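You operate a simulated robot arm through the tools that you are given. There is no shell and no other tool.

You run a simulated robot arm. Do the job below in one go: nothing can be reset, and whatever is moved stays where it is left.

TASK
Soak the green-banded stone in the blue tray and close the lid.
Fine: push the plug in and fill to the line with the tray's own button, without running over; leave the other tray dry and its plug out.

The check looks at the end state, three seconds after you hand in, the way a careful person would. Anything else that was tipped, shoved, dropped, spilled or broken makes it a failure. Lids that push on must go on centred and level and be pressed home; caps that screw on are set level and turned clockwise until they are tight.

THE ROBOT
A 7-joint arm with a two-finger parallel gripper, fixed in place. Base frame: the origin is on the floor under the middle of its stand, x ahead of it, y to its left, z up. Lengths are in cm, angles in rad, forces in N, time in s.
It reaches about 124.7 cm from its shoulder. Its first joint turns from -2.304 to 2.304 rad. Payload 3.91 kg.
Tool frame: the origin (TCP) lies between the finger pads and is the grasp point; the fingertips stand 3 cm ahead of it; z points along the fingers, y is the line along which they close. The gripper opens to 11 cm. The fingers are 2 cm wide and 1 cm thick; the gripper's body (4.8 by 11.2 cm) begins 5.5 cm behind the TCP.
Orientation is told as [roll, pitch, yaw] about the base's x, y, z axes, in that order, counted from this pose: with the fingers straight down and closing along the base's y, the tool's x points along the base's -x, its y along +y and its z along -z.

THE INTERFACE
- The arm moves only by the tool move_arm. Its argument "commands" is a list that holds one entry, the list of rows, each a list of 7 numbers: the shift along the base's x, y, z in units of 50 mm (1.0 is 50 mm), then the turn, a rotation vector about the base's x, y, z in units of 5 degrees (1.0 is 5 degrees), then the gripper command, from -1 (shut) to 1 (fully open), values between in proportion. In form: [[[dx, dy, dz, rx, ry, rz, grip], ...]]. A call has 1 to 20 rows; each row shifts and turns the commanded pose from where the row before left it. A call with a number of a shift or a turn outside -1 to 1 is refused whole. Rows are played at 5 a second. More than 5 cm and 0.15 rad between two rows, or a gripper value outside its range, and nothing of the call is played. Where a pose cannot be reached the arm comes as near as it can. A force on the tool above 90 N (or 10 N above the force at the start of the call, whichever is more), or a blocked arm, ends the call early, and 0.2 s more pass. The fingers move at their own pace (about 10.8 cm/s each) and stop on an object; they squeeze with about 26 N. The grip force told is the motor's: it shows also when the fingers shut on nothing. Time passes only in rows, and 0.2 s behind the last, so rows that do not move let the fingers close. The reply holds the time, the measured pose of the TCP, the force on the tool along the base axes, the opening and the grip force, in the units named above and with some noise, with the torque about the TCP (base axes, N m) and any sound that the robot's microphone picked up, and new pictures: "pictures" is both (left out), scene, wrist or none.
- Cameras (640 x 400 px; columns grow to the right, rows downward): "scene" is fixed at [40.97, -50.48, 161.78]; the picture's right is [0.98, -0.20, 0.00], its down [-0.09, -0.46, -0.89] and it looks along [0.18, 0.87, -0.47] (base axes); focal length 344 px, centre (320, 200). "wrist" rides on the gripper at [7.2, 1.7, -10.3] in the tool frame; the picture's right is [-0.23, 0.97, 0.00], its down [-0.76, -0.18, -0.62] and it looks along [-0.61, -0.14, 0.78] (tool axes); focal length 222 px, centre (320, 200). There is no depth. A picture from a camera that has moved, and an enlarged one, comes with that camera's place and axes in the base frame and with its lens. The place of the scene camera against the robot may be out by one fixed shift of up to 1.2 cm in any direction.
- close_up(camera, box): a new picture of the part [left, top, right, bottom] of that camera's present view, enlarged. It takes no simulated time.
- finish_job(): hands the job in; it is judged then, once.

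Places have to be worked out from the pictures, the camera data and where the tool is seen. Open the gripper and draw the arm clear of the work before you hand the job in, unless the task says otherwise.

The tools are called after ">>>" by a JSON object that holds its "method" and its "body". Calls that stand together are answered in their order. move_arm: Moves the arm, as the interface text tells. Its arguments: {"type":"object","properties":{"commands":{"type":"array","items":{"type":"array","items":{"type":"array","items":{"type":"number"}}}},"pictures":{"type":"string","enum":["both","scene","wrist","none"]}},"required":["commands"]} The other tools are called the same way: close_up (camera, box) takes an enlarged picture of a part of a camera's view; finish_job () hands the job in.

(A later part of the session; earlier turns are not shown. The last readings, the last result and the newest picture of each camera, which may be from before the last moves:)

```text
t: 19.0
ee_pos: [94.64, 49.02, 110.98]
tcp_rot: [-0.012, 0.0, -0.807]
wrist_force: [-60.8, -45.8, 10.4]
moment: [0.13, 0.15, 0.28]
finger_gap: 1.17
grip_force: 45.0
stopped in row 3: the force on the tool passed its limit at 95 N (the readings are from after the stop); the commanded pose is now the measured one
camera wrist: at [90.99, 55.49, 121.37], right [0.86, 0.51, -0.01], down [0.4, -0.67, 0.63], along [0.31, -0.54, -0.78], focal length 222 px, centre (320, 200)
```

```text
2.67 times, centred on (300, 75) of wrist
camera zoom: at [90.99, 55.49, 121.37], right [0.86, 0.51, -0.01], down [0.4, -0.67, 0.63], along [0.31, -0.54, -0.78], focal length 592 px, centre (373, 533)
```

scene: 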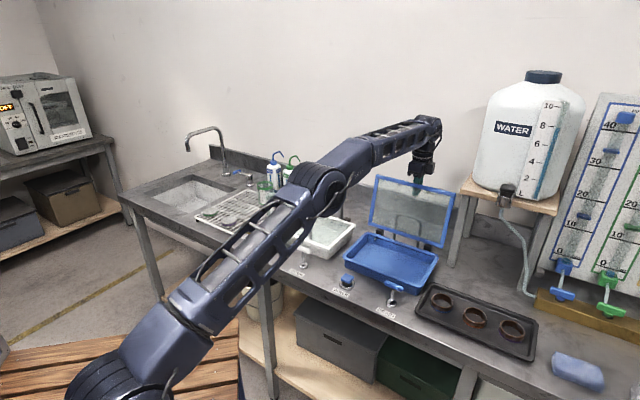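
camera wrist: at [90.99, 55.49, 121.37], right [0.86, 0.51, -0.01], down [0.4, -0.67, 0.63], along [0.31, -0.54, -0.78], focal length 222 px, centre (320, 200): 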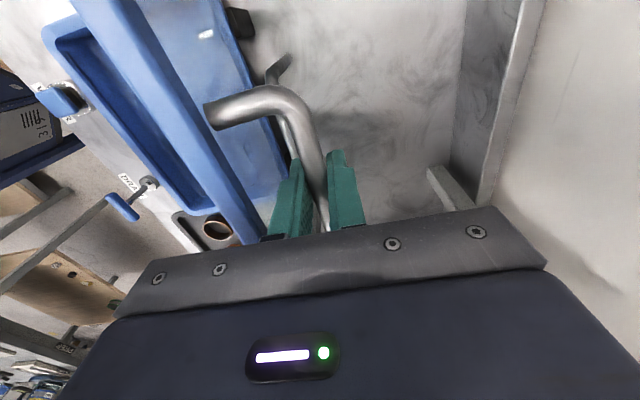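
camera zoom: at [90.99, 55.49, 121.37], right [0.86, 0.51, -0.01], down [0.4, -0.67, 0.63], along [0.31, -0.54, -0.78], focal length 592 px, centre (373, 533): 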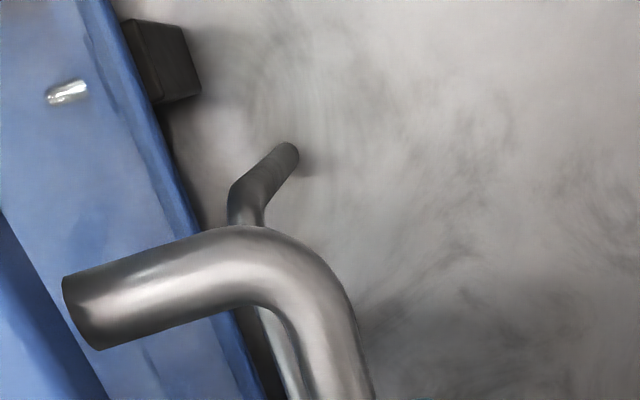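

The lid has reached the stop bar (force spike). I'll back off slightly to unload, open the fingers a little, and check that the lid stays put.

>>> {"method": "move_arm", "body": {"commands": [[[-0.029, -0.0275, 0, 0, 0, 0, -1], [0, 0, 0, 0, 0, 0, -0.5], [0, 0, 0, 0, 0, 0, -0.5], [0, 0, 0, 0, 0, 0, -0.5]]], "pictures": "both"}}

>>> {"method": "close_up", "body": {"camera": "wrist", "box": [220, 60, 420, 185]}}

>>> {"method": "close_up", "body": {"camera": "scene", "box": [330, 160, 470, 248]}}

```text
t: 20.0
ee_pos: [94.79, 49.2, 110.82]
tcp_rot: [-0.009, -0.001, -0.806]
wrist_force: [-0.3, 1.0, -0.1]
moment: [-0.04, 0.0, 0.01]
finger_gap: 2.76
grip_force: 0.0
camera wrist: at [91.08, 55.58, 121.16], right [0.86, 0.51, -0.01], down [0.4, -0.67, 0.63], along [0.31, -0.54, -0.78], focal length 222 px, centre (320, 200)
```

scene: 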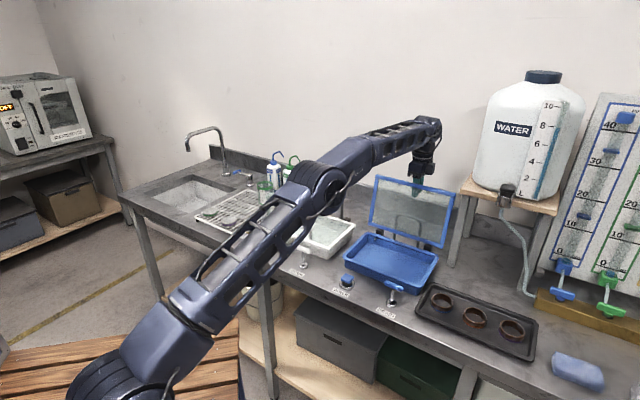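
wrist: 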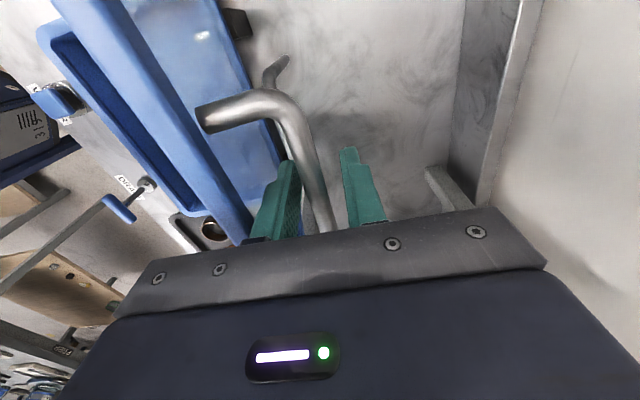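

```text
3.20 times, centred on (320, 122) of wrist
camera zoom: at [91.08, 55.58, 121.16], right [0.86, 0.51, -0.01], down [0.4, -0.67, 0.63], along [0.31, -0.54, -0.78], focal length 711 px, centre (320, 448)
```

zoom: 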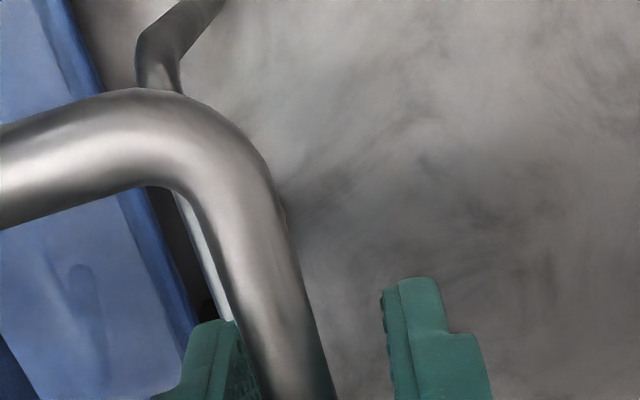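

```text
4.55 times, centred on (400, 204) of scene
camera zoom: at [40.97, -50.48, 161.78], right [0.98, -0.2, 0.0], down [-0.09, -0.46, -0.89], along [0.18, 0.87, -0.47], focal length 1562 px, centre (-44, 182)
```

zoom: 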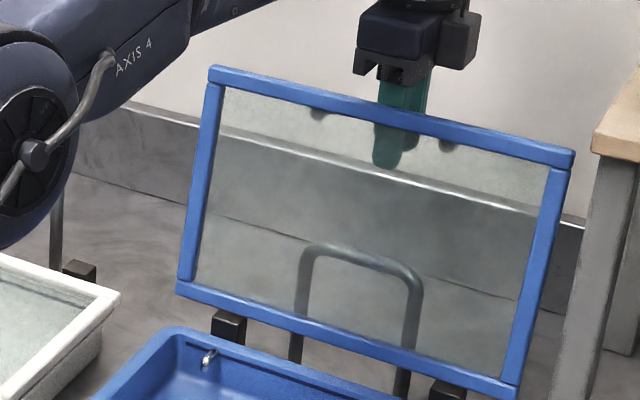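

The lid is resting on the stop and the fingers are free of the bar. I'll rise straight up in small steps and check that the arm tracks.

>>> {"method": "move_arm", "body": {"commands": [[[0, 0, 0.2, 0, 0, 0, -0.5], [0, 0, 0.3, 0, 0, 0, -0.5], [0, 0, 0.3, 0, 0, 0, -0.5], [0, 0, 0, 0, 0, 0, -0.5]]], "pictures": "both"}}

>>> {"method": "close_up", "body": {"camera": "wrist", "box": [180, 60, 420, 210]}}

```text
t: 21.0
ee_pos: [94.75, 49.23, 114.72]
tcp_rot: [-0.01, 0.001, -0.807]
wrist_force: [-0.3, 0.6, -0.6]
moment: [-0.01, 0.03, 0.03]
finger_gap: 2.79
grip_force: 0.1
camera wrist: at [91.09, 55.54, 125.08], right [0.86, 0.51, -0.01], down [0.4, -0.67, 0.63], along [0.31, -0.54, -0.78], focal length 222 px, centre (320, 200)
```

scene: 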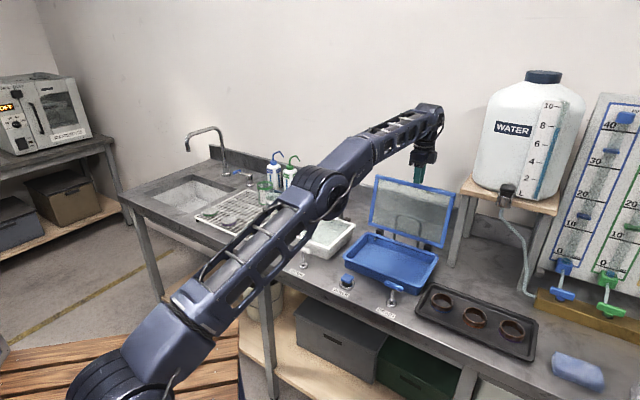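
wrist: 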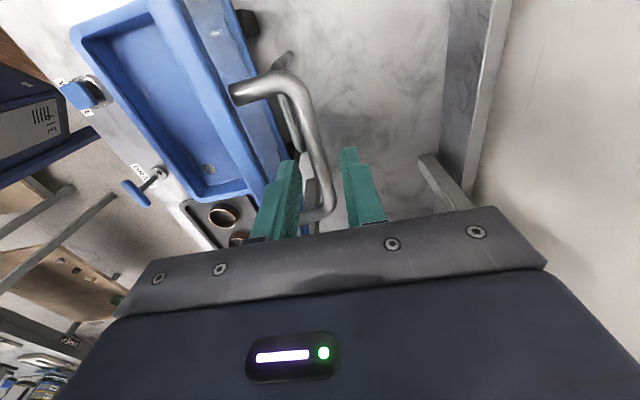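

```text
2.67 times, centred on (300, 135) of wrist
camera zoom: at [91.09, 55.54, 125.08], right [0.86, 0.51, -0.01], down [0.4, -0.67, 0.63], along [0.31, -0.54, -0.78], focal length 592 px, centre (373, 373)
```

zoom: 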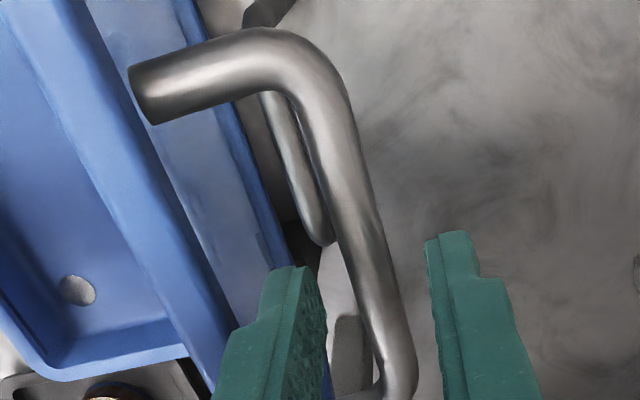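

Tracking is good, and the drain hole is visible at the tray's front right. I'll rise clear of the handle and lid, then retreat toward the robot while yawing to +0.76.

>>> {"method": "move_arm", "body": {"commands": [[[0, 0, 0.6, 0, 0, 0, -0.5], [0, 0, 0.6, 0, 0, 0, -0.5], [-0.745, -0.23, 0.18, 0, 0, 0.5, -0.5], [-0.745, -0.23, 0.18, 0, 0, 1, -0.5], [-0.745, -0.23, 0.18, 0, 0, 1, -0.5], [-0.745, -0.23, 0.18, 0, 0, 1, 0], [-0.745, -0.23, 0.18, 0, 0, 1, 1], [-0.745, -0.23, 0.18, 0, 0, 1, 1], [-0.745, -0.23, 0.18, 0, 0, 1, 1], [-0.745, -0.23, 0.18, 0, 0, 1, 1], [0, 0, 0, 0, 0, 0, 1]]], "pictures": "both"}}

>>> {"method": "close_up", "body": {"camera": "scene", "box": [330, 160, 470, 248]}}

```text
t: 23.4
ee_pos: [64.18, 39.86, 127.66]
tcp_rot: [-0.008, -0.002, -0.15]
wrist_force: [0.4, -0.1, -0.3]
moment: [0.03, 0.04, 0.01]
finger_gap: 10.98
grip_force: 0.1
out of reach, approached as far as the arm can: row 2
camera wrist: at [57.26, 42.59, 137.88], right [0.37, 0.93, -0.01], down [0.73, -0.28, 0.63], along [0.58, -0.24, -0.78], focal length 222 px, centre (320, 200)
```

scene: 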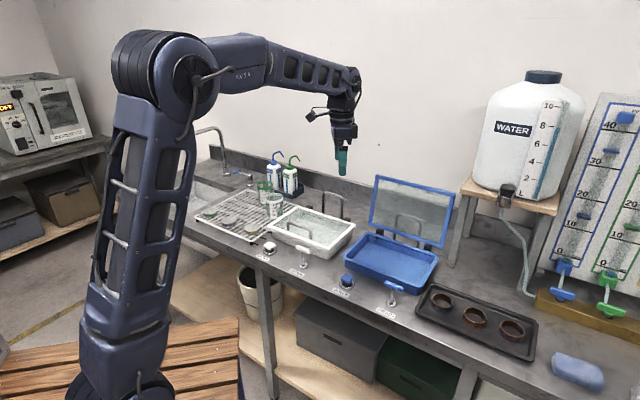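
wrist: 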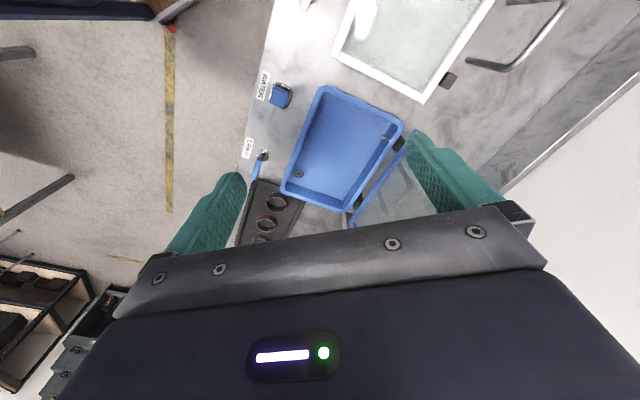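

```text
4.55 times, centred on (400, 204) of scene
camera zoom: at [40.97, -50.48, 161.78], right [0.98, -0.2, 0.0], down [-0.09, -0.46, -0.89], along [0.18, 0.87, -0.47], focal length 1562 px, centre (-44, 182)
```

zoom: 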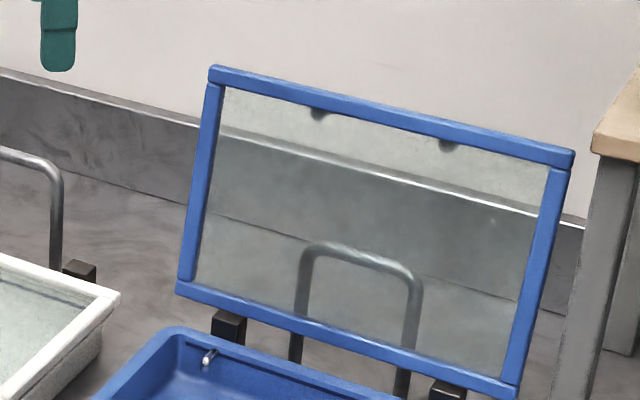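

The lid is open and stable. I'll look inside the blue tray from both cameras for the drain hole, the plug and the fill line.

>>> {"method": "close_up", "body": {"camera": "wrist", "box": [240, 70, 440, 195]}}

>>> {"method": "close_up", "body": {"camera": "scene", "box": [335, 225, 447, 295]}}

>>> {"method": "close_up", "body": {"camera": "scene", "box": [190, 190, 302, 260]}}

```text
3.20 times, centred on (340, 132) of wrist
camera zoom: at [57.26, 42.59, 137.88], right [0.37, 0.93, -0.01], down [0.73, -0.28, 0.63], along [0.58, -0.24, -0.78], focal length 711 px, centre (256, 416)
```

zoom: 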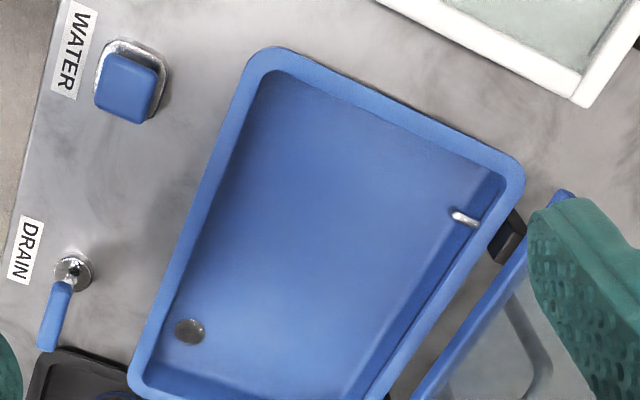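

```text
5.71 times, centred on (391, 260) of scene
camera zoom: at [40.97, -50.48, 161.78], right [0.98, -0.2, 0.0], down [-0.09, -0.46, -0.89], along [0.18, 0.87, -0.47], focal length 1963 px, centre (-86, -143)
```

zoom: 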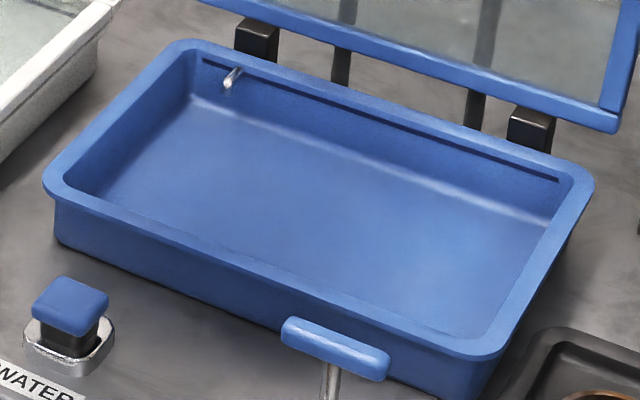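

```text
5.71 times, centred on (246, 225) of scene
camera zoom: at [40.97, -50.48, 161.78], right [0.98, -0.2, 0.0], down [-0.09, -0.46, -0.89], along [0.18, 0.87, -0.47], focal length 1963 px, centre (743, 57)
```

zoom: 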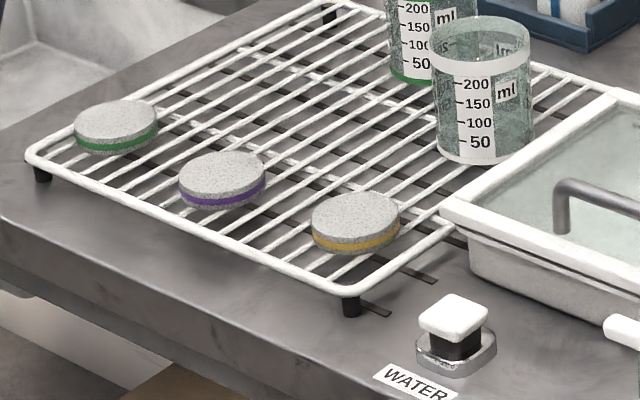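

The fill line is the dark stripe high on the back wall, the spout is at back left, and the drain hole is at front right. I'll move above the green-banded stone with yaw about 0.76.

>>> {"method": "move_arm", "body": {"commands": [[[-0.631, 0.64, -0.1, 0.09, 0, 0.745, 1], [-0.631, 0.64, -0.1, 0, 0, 0.745, 1], [-0.631, 0.64, -0.15, 0, 0, 0.745, 1], [-0.631, 0.64, -0.2, 0, 0, 0.745, 1], [-0.631, 0.64, -0.2, 0, 0, 0.745, 1], [-0.631, 0.64, -0.2, 0, 0, 0.745, 1], [-0.631, 0.64, -0.2, 0, 0, 0.745, 1], [-0.631, 0.64, -0.2, 0, 0, 0.745, 1], [-0.631, 0.64, -0.2, 0, 0, 0.745, 1], [-0.631, 0.64, -0.25, 0, 0, 0.745, 1], [-0.631, 0.64, -0.25, 0, 0, 0.745, 1], [-0.631, 0.64, -0.25, 0, 0, 0.745, 1], [-0.631, 0.64, -0.3, 0, 0, 0.745, 1], [-0.631, 0.64, -0.3, 0, 0, 0.745, 1], [0, 0, 0, 0, 0, 0, 1]]], "pictures": "both"}}

>>> {"method": "close_up", "body": {"camera": "wrist", "box": [220, 40, 420, 165]}}

```text
t: 26.6
ee_pos: [19.7, 84.19, 113.12]
tcp_rot: [-0.002, 0.002, 0.761]
wrist_force: [0.8, 0.0, 0.8]
moment: [-0.01, 0.03, 0.01]
finger_gap: 10.99
grip_force: 0.0
camera wrist: at [13.3, 80.29, 123.4], right [-0.51, 0.86, 0.0], down [0.67, 0.4, 0.62], along [0.54, 0.31, -0.78], focal length 222 px, centre (320, 200)
```

scene: 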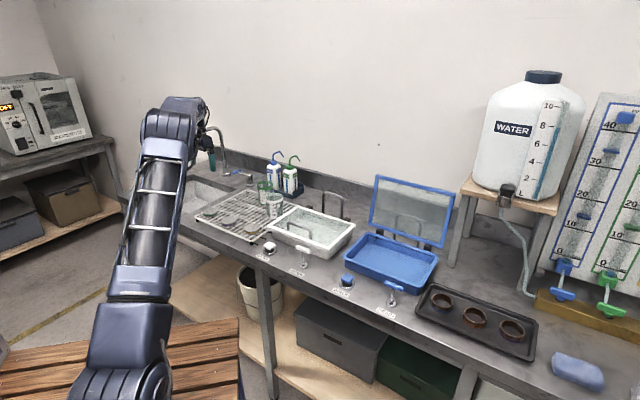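
wrist: 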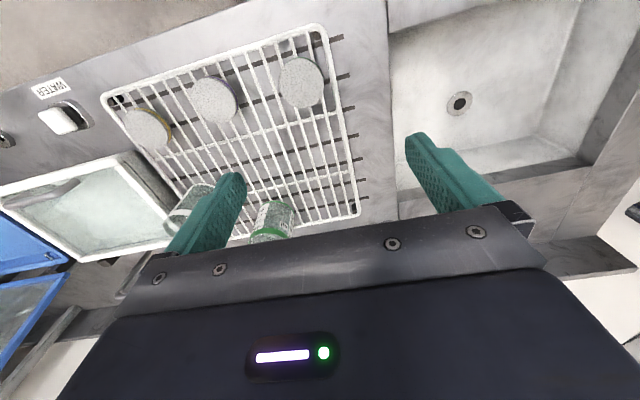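

```text
3.20 times, centred on (320, 102) of wrist
camera zoom: at [13.3, 80.29, 123.4], right [-0.51, 0.86, 0.0], down [0.67, 0.4, 0.62], along [0.54, 0.31, -0.78], focal length 711 px, centre (320, 512)
```

zoom: 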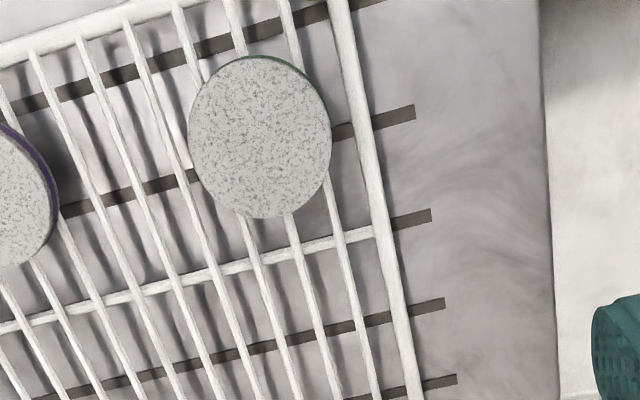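

The stone is about 6 cm in diameter at roughly (20, 81.3, 91). I'll centre over it and come lower for a second sighting to fix its height.

>>> {"method": "move_arm", "body": {"commands": [[[0.027, -0.193, -0.5, 0, 0, 0, 1], [0.027, -0.193, -0.5, 0, 0, 0, 1], [0.027, -0.193, -0.5, 0, 0, 0, 1], [0, 0, -0.3, 0, 0, 0, 1], [0, 0, 0, 0, 0, 0, 1]]], "pictures": "both"}}

>>> {"method": "close_up", "body": {"camera": "wrist", "box": [220, 60, 420, 185]}}

>>> {"method": "close_up", "body": {"camera": "scene", "box": [160, 150, 272, 220]}}

```text
t: 27.8
ee_pos: [20.1, 81.25, 103.88]
tcp_rot: [-0.003, 0.0, 0.758]
wrist_force: [0.7, -0.5, 0.3]
moment: [0.01, -0.02, 0.02]
finger_gap: 10.99
grip_force: 0.1
camera wrist: at [13.77, 77.54, 114.25], right [-0.51, 0.86, 0.0], down [0.67, 0.4, 0.62], along [0.54, 0.31, -0.78], focal length 222 px, centre (320, 200)
```

scene: 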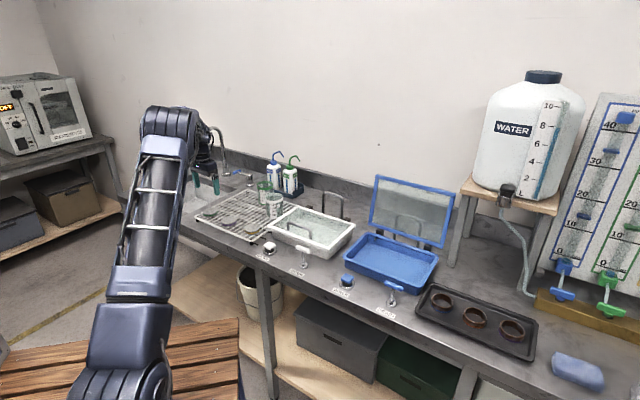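
wrist: 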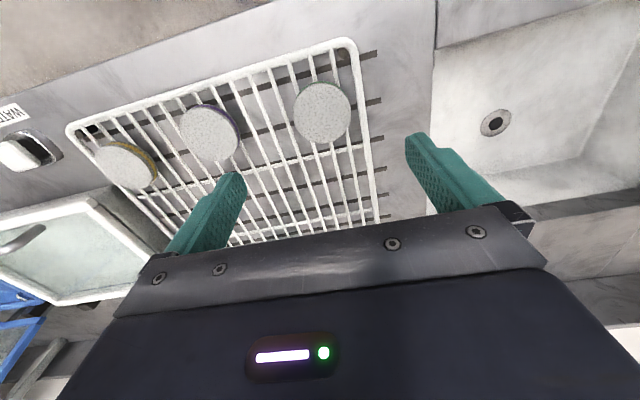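

```text
3.20 times, centred on (320, 122) of wrist
camera zoom: at [13.77, 77.54, 114.25], right [-0.51, 0.86, 0.0], down [0.67, 0.4, 0.62], along [0.54, 0.31, -0.78], focal length 711 px, centre (320, 448)
```

zoom: 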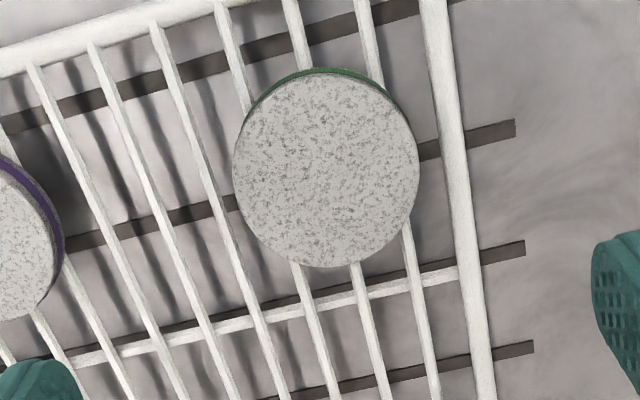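

```text
5.71 times, centred on (216, 185) of scene
camera zoom: at [40.97, -50.48, 161.78], right [0.98, -0.2, 0.0], down [-0.09, -0.46, -0.89], along [0.18, 0.87, -0.47], focal length 1963 px, centre (914, 286)
```

zoom: 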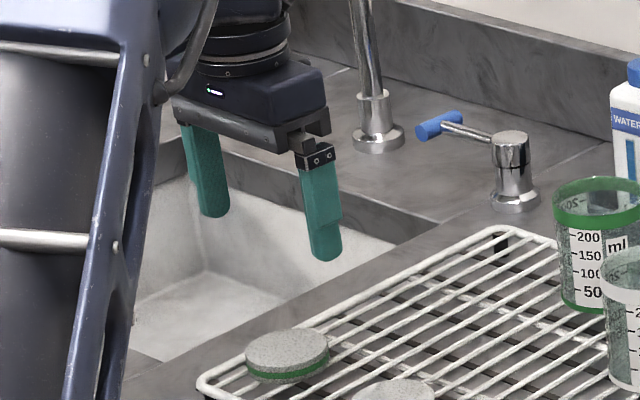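

Two sightings agree on the stone's top centre at about (19.8, 81.25, 91.7). I'll centre, lower the fingertips to just above the rack wires (TCP z about 93.85), and look before closing.

>>> {"method": "move_arm", "body": {"commands": [[[-0.064, 0, -0.5, 0, 0, 0, 1], [0, 0, -0.5, 0, 0, 0, 1], [0, 0, -0.5, 0, 0, 0, 1], [0, 0, -0.3, 0, 0, 0, 1], [0, 0, -0.206, 0, 0, 0, 1], [0, 0, 0, 0, 0, 0, 1]]], "pictures": "both"}}

>>> {"method": "close_up", "body": {"camera": "wrist", "box": [200, 90, 440, 240]}}

>>> {"method": "close_up", "body": {"camera": "scene", "box": [170, 175, 266, 235]}}

```text
t: 29.2
ee_pos: [19.85, 81.43, 94.04]
tcp_rot: [-0.001, -0.001, 0.759]
wrist_force: [-0.3, 0.2, 0.2]
moment: [0.0, 0.02, -0.03]
finger_gap: 11.02
grip_force: 0.0
camera wrist: at [13.43, 77.58, 104.37], right [-0.51, 0.86, 0.0], down [0.67, 0.4, 0.62], along [0.54, 0.31, -0.78], focal length 222 px, centre (320, 200)
```

scene: 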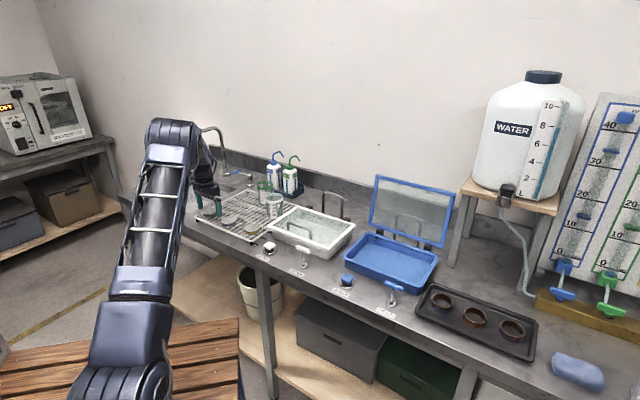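
wrist: 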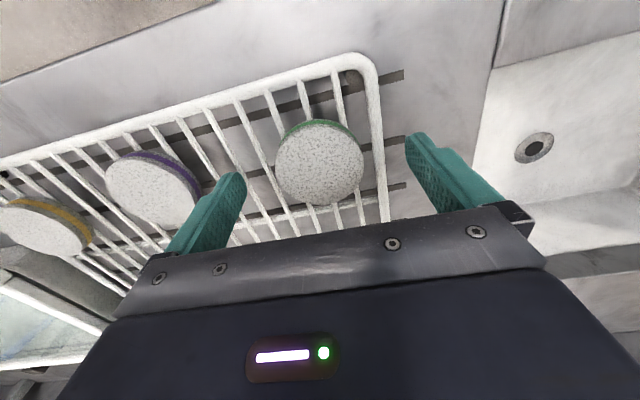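

```text
2.67 times, centred on (320, 165) of wrist
camera zoom: at [13.43, 77.58, 104.37], right [-0.51, 0.86, 0.0], down [0.67, 0.4, 0.62], along [0.54, 0.31, -0.78], focal length 592 px, centre (320, 293)
```

zoom: 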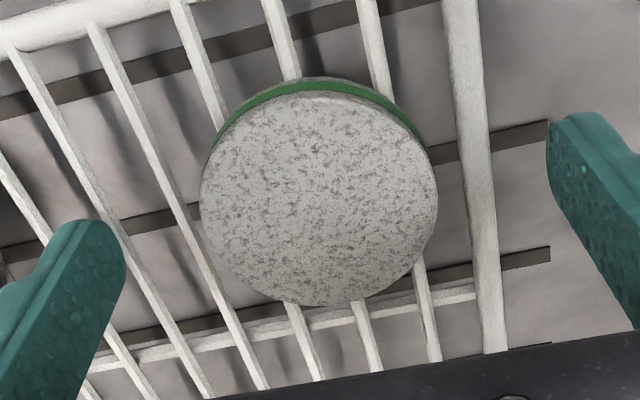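

```text
6.67 times, centred on (218, 205) of scene
camera zoom: at [40.97, -50.48, 161.78], right [0.98, -0.2, 0.0], down [-0.09, -0.46, -0.89], along [0.18, 0.87, -0.47], focal length 2290 px, centre (1000, 167)
```

zoom: 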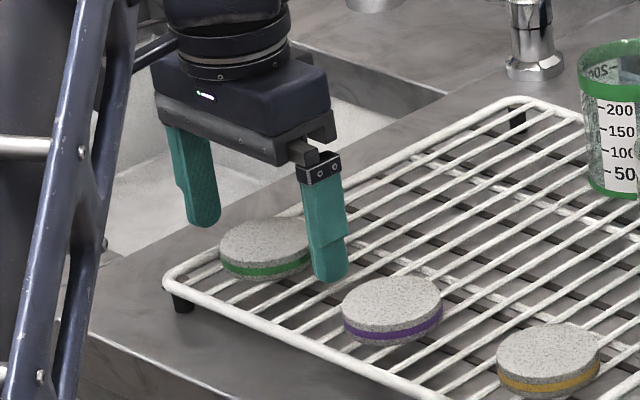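

The stone is centred between the fingers. I'll lower another 0.25 cm and close.

>>> {"method": "move_arm", "body": {"commands": [[[0, 0, -0.05, 0, 0, 0, 1], [0, 0, 0, 0, 0, 0, 0.3], [0, 0, 0, 0, 0, 0, -1], [0, 0, 0, 0, 0, 0, -1], [0, 0, 0, 0, 0, 0, -1], [0, 0, 0, 0, 0, 0, -1]]], "pictures": "both"}}

>>> {"method": "close_up", "body": {"camera": "wrist", "box": [200, 90, 440, 240]}}

>>> {"method": "close_up", "body": {"camera": "scene", "box": [170, 175, 266, 235]}}

```text
t: 30.6
ee_pos: [19.85, 81.34, 93.81]
tcp_rot: [-0.003, 0.0, 0.759]
wrist_force: [-0.3, 0.6, -0.5]
moment: [0.01, 0.01, -0.02]
finger_gap: 5.63
grip_force: 25.6
camera wrist: at [13.44, 77.48, 104.1], right [-0.51, 0.86, 0.0], down [0.67, 0.4, 0.62], along [0.54, 0.31, -0.78], focal length 222 px, centre (320, 200)
```

scene: 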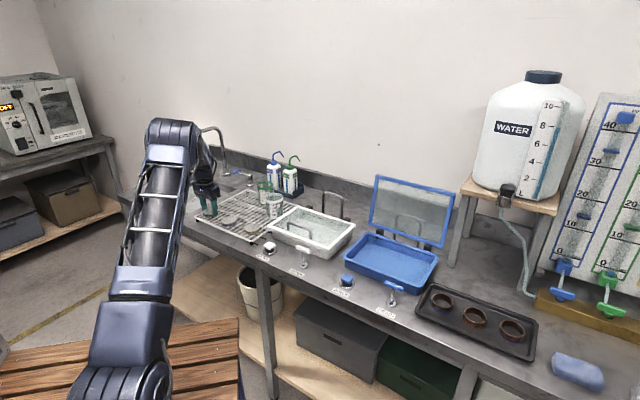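
wrist: 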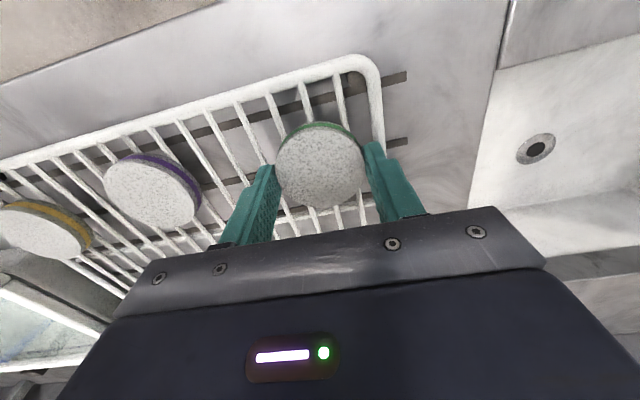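

```text
2.67 times, centred on (320, 165) of wrist
camera zoom: at [13.44, 77.48, 104.1], right [-0.51, 0.86, 0.0], down [0.67, 0.4, 0.62], along [0.54, 0.31, -0.78], focal length 592 px, centre (320, 293)
```

zoom: 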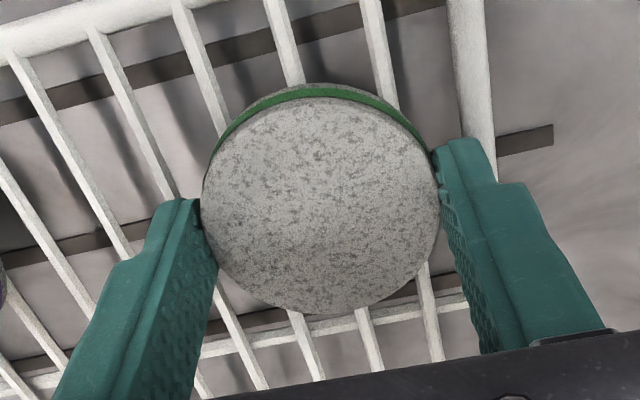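

```text
6.67 times, centred on (218, 205) of scene
camera zoom: at [40.97, -50.48, 161.78], right [0.98, -0.2, 0.0], down [-0.09, -0.46, -0.89], along [0.18, 0.87, -0.47], focal length 2290 px, centre (1000, 167)
```

zoom: 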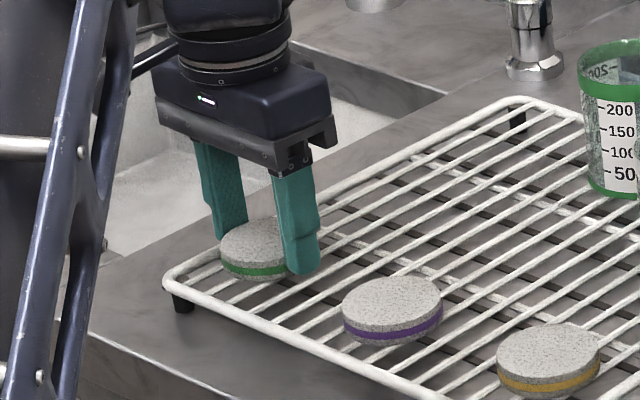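

Grip established (5.63 cm, 25.6 N). I'll lift gently and verify that the stone comes up level.

>>> {"method": "move_arm", "body": {"commands": [[[0, 0, 0.2, 0, 0, 0, -1], [0, 0, 0.4, 0, 0, 0, -1], [0, 0, 0.6, 0, 0, 0, -1], [0, 0, 0, 0, 0, 0, -1]]], "pictures": "both"}}

>>> {"method": "close_up", "body": {"camera": "scene", "box": [170, 160, 266, 220]}}

>>> {"method": "close_up", "body": {"camera": "wrist", "box": [200, 90, 440, 240]}}

```text
t: 31.6
ee_pos: [19.96, 81.34, 100.03]
tcp_rot: [0.0, 0.001, 0.759]
wrist_force: [-0.1, 0.2, -0.6]
moment: [-0.01, 0.02, 0.01]
finger_gap: 0.01
grip_force: 25.8
camera wrist: at [13.51, 77.51, 110.3], right [-0.51, 0.86, 0.0], down [0.67, 0.4, 0.62], along [0.54, 0.31, -0.78], focal length 222 px, centre (320, 200)
```

scene: 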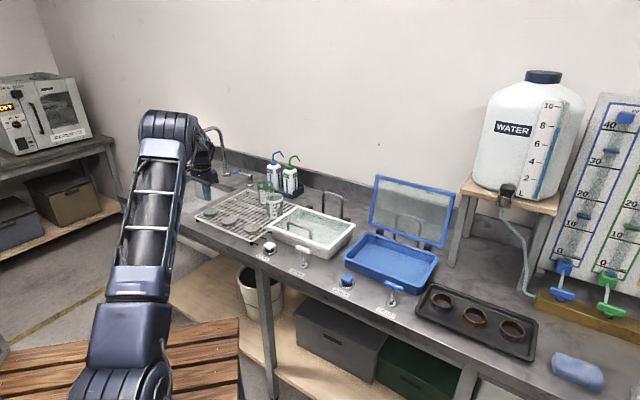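
wrist: 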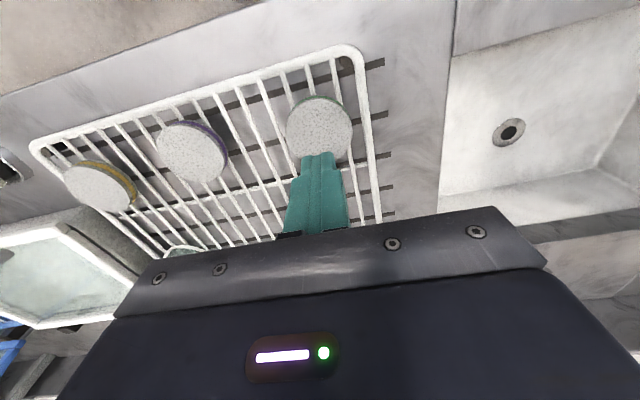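

```text
6.67 times, centred on (218, 190) of scene
camera zoom: at [40.97, -50.48, 161.78], right [0.98, -0.2, 0.0], down [-0.09, -0.46, -0.89], along [0.18, 0.87, -0.47], focal length 2290 px, centre (1000, 267)
```

zoom: 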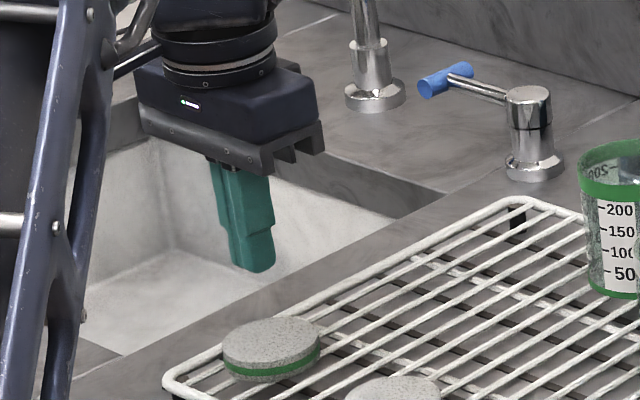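

```text
2.67 times, centred on (320, 165) of wrist
camera zoom: at [13.51, 77.51, 110.3], right [-0.51, 0.86, 0.0], down [0.67, 0.4, 0.62], along [0.54, 0.31, -0.78], focal length 592 px, centre (320, 293)
```

zoom: 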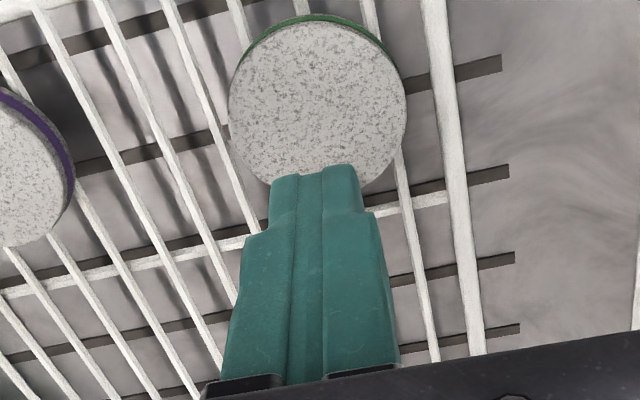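

The stone slipped out and is still sitting on the rack, barely moved. My fingertip overlap was too shallow and about 0.3 cm off the stone's centre line. I'll reopen, recentre by (-0.12, -0.22) and go a little lower.

>>> {"method": "move_arm", "body": {"commands": [[[0, 0, 0, 0, 0, 0, 1], [0, 0, 0, 0, 0, 0, 1], [0, 0, 0, 0, 0, 0, 1], [-0.024, -0.044, -0.3, 0, 0, 0, 1], [0, 0, -0.4, 0, 0, 0, 1], [0, 0, -0.4, 0, 0, 0, 1], [0, 0, -0.15, 0, 0, 0, 1], [0, 0, 0, 0, 0, 0, 1]]], "pictures": "wrist"}}

>>> {"method": "close_up", "body": {"camera": "wrist", "box": [200, 90, 440, 240]}}

>>> {"method": "close_up", "body": {"camera": "scene", "box": [180, 180, 260, 230]}}

```text
t: 33.4
ee_pos: [19.97, 81.15, 93.58]
tcp_rot: [-0.002, -0.001, 0.761]
wrist_force: [-0.4, -0.1, 0.0]
moment: [0.02, 0.0, -0.02]
finger_gap: 11.02
grip_force: 0.0
camera wrist: at [13.54, 77.26, 103.86], right [-0.51, 0.86, 0.0], down [0.67, 0.4, 0.62], along [0.54, 0.31, -0.78], focal length 222 px, centre (320, 200)
```

wrist: 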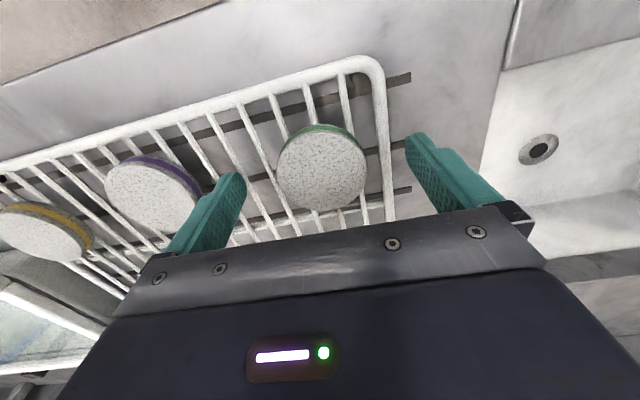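

```text
2.67 times, centred on (320, 165) of wrist
camera zoom: at [13.54, 77.26, 103.86], right [-0.51, 0.86, 0.0], down [0.67, 0.4, 0.62], along [0.54, 0.31, -0.78], focal length 592 px, centre (320, 293)
```

zoom: 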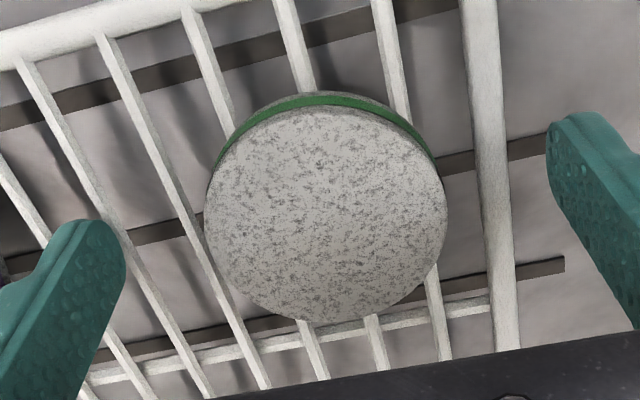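

```text
8.00 times, centred on (220, 205) of scene
camera zoom: at [40.97, -50.48, 161.78], right [0.98, -0.2, 0.0], down [-0.09, -0.46, -0.89], along [0.18, 0.87, -0.47], focal length 2748 px, centre (1120, 160)
```

zoom: 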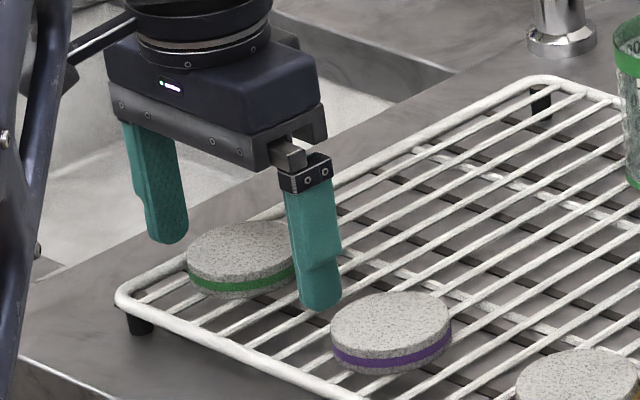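

The stone is now centred within 0.1 cm across the pads. I'll lower another 0.2 cm and check for contact with the rack.

>>> {"method": "move_arm", "body": {"commands": [[[0, 0, -0.02, 0, 0, 0, 1], [0, 0, -0.02, 0, 0, 0, 1], [0, 0, 0, 0, 0, 0, 1]]], "pictures": "none"}}

```text
t: 34.2
ee_pos: [19.92, 81.07, 93.5]
tcp_rot: [-0.001, -0.003, 0.76]
wrist_force: [8.9, 2.5, 13.3]
moment: [-0.55, -0.68, 0.51]
finger_gap: 11.01
grip_force: 0.1
```

A finger touched a rack wire at TCP z about 93.5, so that's the lower limit. I'll raise slightly, close to just wider than the stone, shift 0.14 cm along the closing direction to centre, and come down to just above the wires.

>>> {"method": "move_arm", "body": {"commands": [[[0, 0, 0.1, 0, 0, 0, 1], [-0.019, 0.02, 0, 0, 0, 0, 0.18], [0, 0, 0, 0, 0, 0, 0.18], [0, 0, 0, 0, 0, 0, 0.18], [0, 0, -0.04, 0, 0, 0, 0.18], [0, 0, -0.02, 0, 0, 0, 0.18], [0, 0, 0, 0, 0, 0, 0.18]]], "pictures": "wrist"}}

>>> {"method": "close_up", "body": {"camera": "wrist", "box": [240, 110, 400, 210]}}

>>> {"method": "close_up", "body": {"camera": "scene", "box": [180, 185, 244, 225]}}

```text
t: 35.8
ee_pos: [19.76, 81.21, 93.53]
tcp_rot: [-0.003, 0.001, 0.759]
wrist_force: [0.1, -0.2, -0.4]
moment: [0.0, 0.0, 0.0]
finger_gap: 6.47
grip_force: 0.0
camera wrist: at [13.29, 77.39, 103.83], right [-0.51, 0.86, 0.0], down [0.67, 0.4, 0.62], along [0.54, 0.31, -0.78], focal length 222 px, centre (320, 200)
```

wrist: 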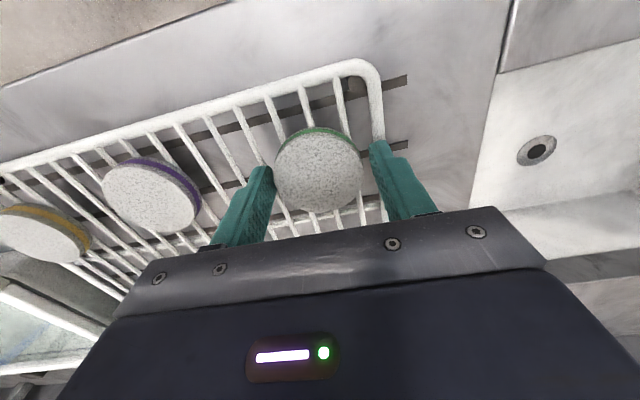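

```text
4.00 times, centred on (320, 160) of wrist
camera zoom: at [13.29, 77.39, 103.83], right [-0.51, 0.86, 0.0], down [0.67, 0.4, 0.62], along [0.54, 0.31, -0.78], focal length 888 px, centre (320, 360)
```

zoom: 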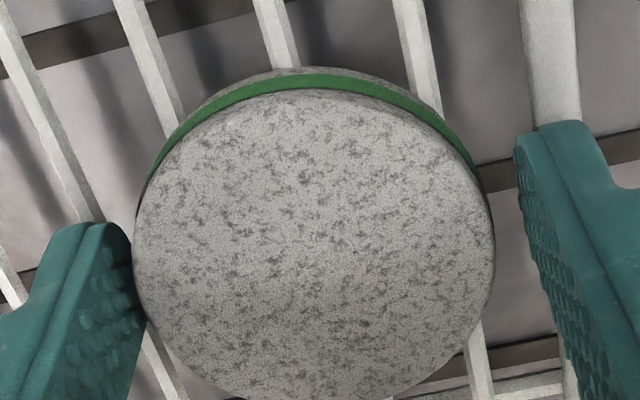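

```text
10.00 times, centred on (212, 205) of scene
camera zoom: at [40.97, -50.48, 161.78], right [0.98, -0.2, 0.0], down [-0.09, -0.46, -0.89], along [0.18, 0.87, -0.47], focal length 3436 px, centre (1400, 150)
```

zoom: 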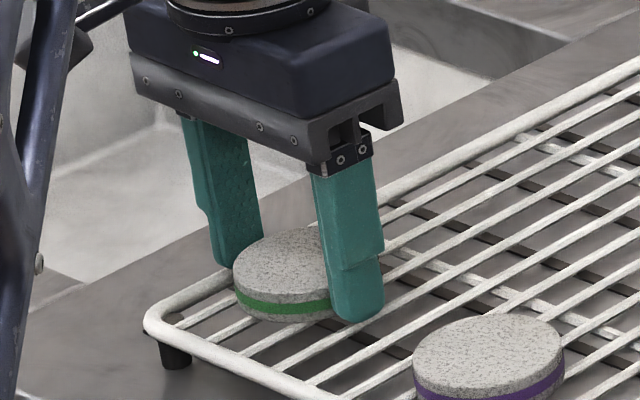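

There is no contact at TCP z 93.53, and the fingertips now reach nearly to the stone's lower edge. I'll nudge to centre, close, hold, and lift only 0.5 cm to test the grip.

>>> {"method": "move_arm", "body": {"commands": [[[0.02, -0.021, 0, 0, 0, 0, 0.18], [0, 0, 0, 0, 0, 0, -1], [0, 0, 0, 0, 0, 0, -1], [0, 0, 0, 0, 0, 0, -1], [0, 0, 0, 0, 0, 0, -1], [0, 0, 0.02, 0, 0, 0, -1], [0, 0, 0.03, 0, 0, 0, -1], [0, 0, 0.05, 0, 0, 0, -1], [0, 0, 0, 0, 0, 0, -1]]], "pictures": "wrist"}}

>>> {"method": "close_up", "body": {"camera": "wrist", "box": [240, 110, 400, 210]}}

>>> {"method": "close_up", "body": {"camera": "scene", "box": [180, 185, 244, 225]}}

```text
t: 37.8
ee_pos: [19.81, 81.14, 93.97]
tcp_rot: [-0.002, 0.0, 0.76]
wrist_force: [0.1, 0.1, -0.2]
moment: [-0.02, -0.02, 0.01]
finger_gap: 5.64
grip_force: 26.3
camera wrist: at [13.42, 77.25, 104.4], right [-0.51, 0.86, 0.0], down [0.67, 0.4, 0.62], along [0.54, 0.31, -0.78], focal length 222 px, centre (320, 200)
```

wrist: 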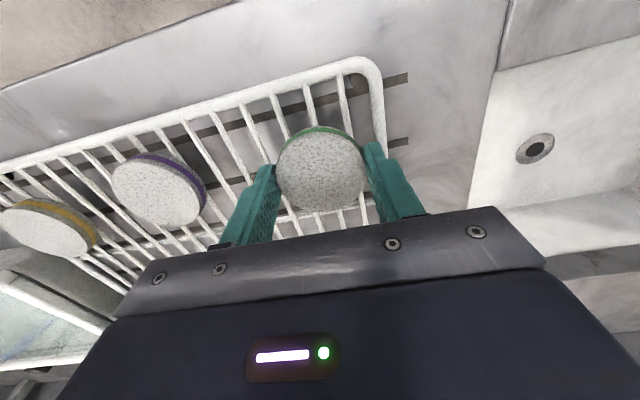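

```text
4.00 times, centred on (320, 160) of wrist
camera zoom: at [13.42, 77.25, 104.4], right [-0.51, 0.86, 0.0], down [0.67, 0.4, 0.62], along [0.54, 0.31, -0.78], focal length 888 px, centre (320, 360)
```

zoom: 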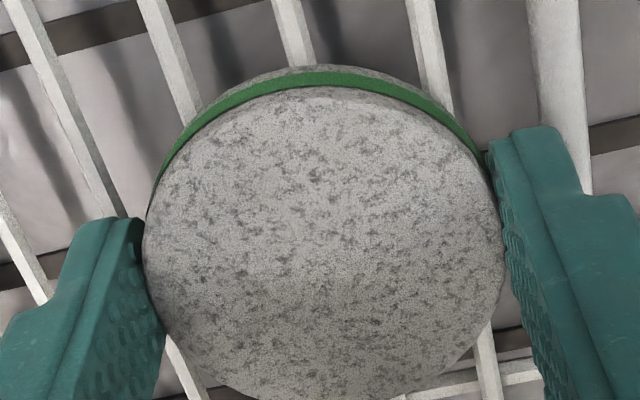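

```text
10.00 times, centred on (212, 205) of scene
camera zoom: at [40.97, -50.48, 161.78], right [0.98, -0.2, 0.0], down [-0.09, -0.46, -0.89], along [0.18, 0.87, -0.47], focal length 3436 px, centre (1400, 150)
```

zoom: 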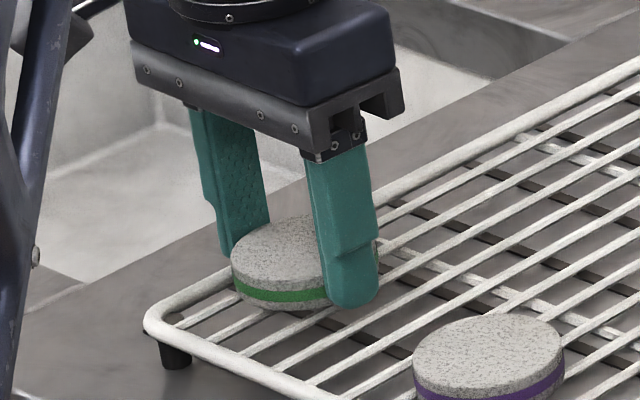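

The stone moved up with the fingers (gap 5.64, 26 N). I'll lift slowly to clear and verify again.

>>> {"method": "move_arm", "body": {"commands": [[[0, 0, 0.06, 0, 0, 0, -1], [0, 0, 0.08, 0, 0, 0, -1], [0, 0, 0.1, 0, 0, 0, -1], [0, 0, 0.12, 0, 0, 0, -1], [0, 0, 0.14, 0, 0, 0, -1], [0, 0, 0.1, 0, 0, 0, -1], [0, 0, 0, 0, 0, 0, -1]]], "pictures": "wrist"}}

>>> {"method": "close_up", "body": {"camera": "wrist", "box": [240, 110, 400, 210]}}

>>> {"method": "close_up", "body": {"camera": "scene", "box": [180, 180, 244, 220]}}

```text
t: 39.4
ee_pos: [19.71, 81.06, 96.93]
tcp_rot: [-0.002, 0.0, 0.761]
wrist_force: [0.0, 0.2, -0.9]
moment: [0.03, -0.03, 0.01]
finger_gap: 5.63
grip_force: 25.9
camera wrist: at [13.34, 77.33, 107.22], right [-0.51, 0.86, 0.0], down [0.67, 0.4, 0.62], along [0.54, 0.31, -0.78], focal length 222 px, centre (320, 200)
```

wrist: 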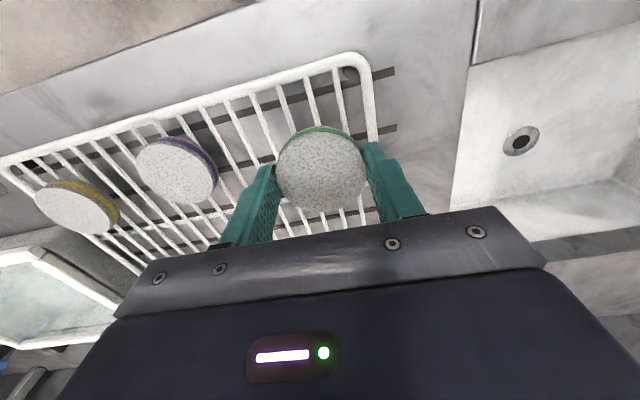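

```text
4.00 times, centred on (320, 160) of wrist
camera zoom: at [13.34, 77.33, 107.22], right [-0.51, 0.86, 0.0], down [0.67, 0.4, 0.62], along [0.54, 0.31, -0.78], focal length 888 px, centre (320, 360)
```

zoom: 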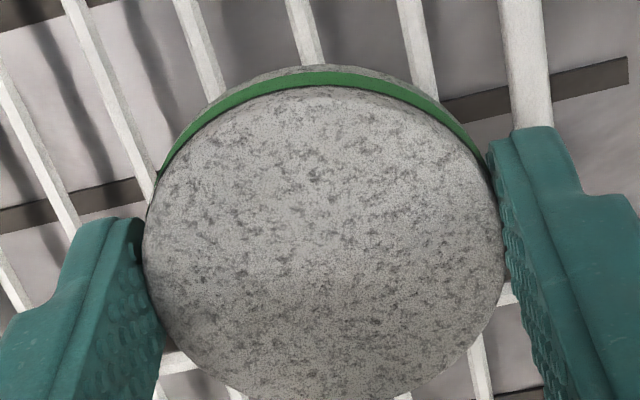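

```text
10.00 times, centred on (212, 200) of scene
camera zoom: at [40.97, -50.48, 161.78], right [0.98, -0.2, 0.0], down [-0.09, -0.46, -0.89], along [0.18, 0.87, -0.47], focal length 3436 px, centre (1400, 200)
```

zoom: 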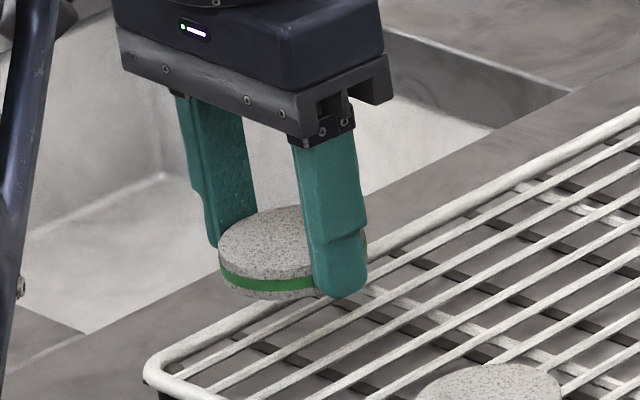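

The stone is held securely and level. I'll raise it well clear first.

>>> {"method": "move_arm", "body": {"commands": [[[0, 0, 0.2, 0, 0, 0, -1], [0, 0, 0.4, 0, 0, 0, -1], [0, 0, 0.6, 0, 0, 0, -1], [0, 0, 0.7, 0, 0, 0, -1], [0, 0, 0.7, 0, 0, 0, -1], [0, 0, 0.7, 0, 0, 0, -1], [0, 0, 0.5, 0, 0, 0, -1], [0, 0, 0.3, 0, 0, 0, -1], [0, 0, 0.12, 0, 0, 0, -1], [0, 0, 0, 0, 0, 0, -1]]], "pictures": "wrist"}}

```text
t: 41.6
ee_pos: [19.67, 81.35, 118.16]
tcp_rot: [-0.001, -0.003, 0.758]
wrist_force: [0.2, -0.1, -1.3]
moment: [0.03, 0.03, -0.05]
finger_gap: 5.62
grip_force: 26.4
camera wrist: at [13.27, 77.49, 128.49], right [-0.51, 0.86, 0.0], down [0.67, 0.4, 0.62], along [0.54, 0.31, -0.78], focal length 222 px, centre (320, 200)
```

wrist: 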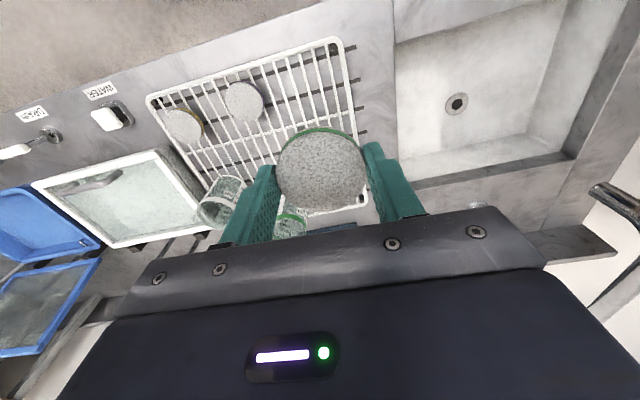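

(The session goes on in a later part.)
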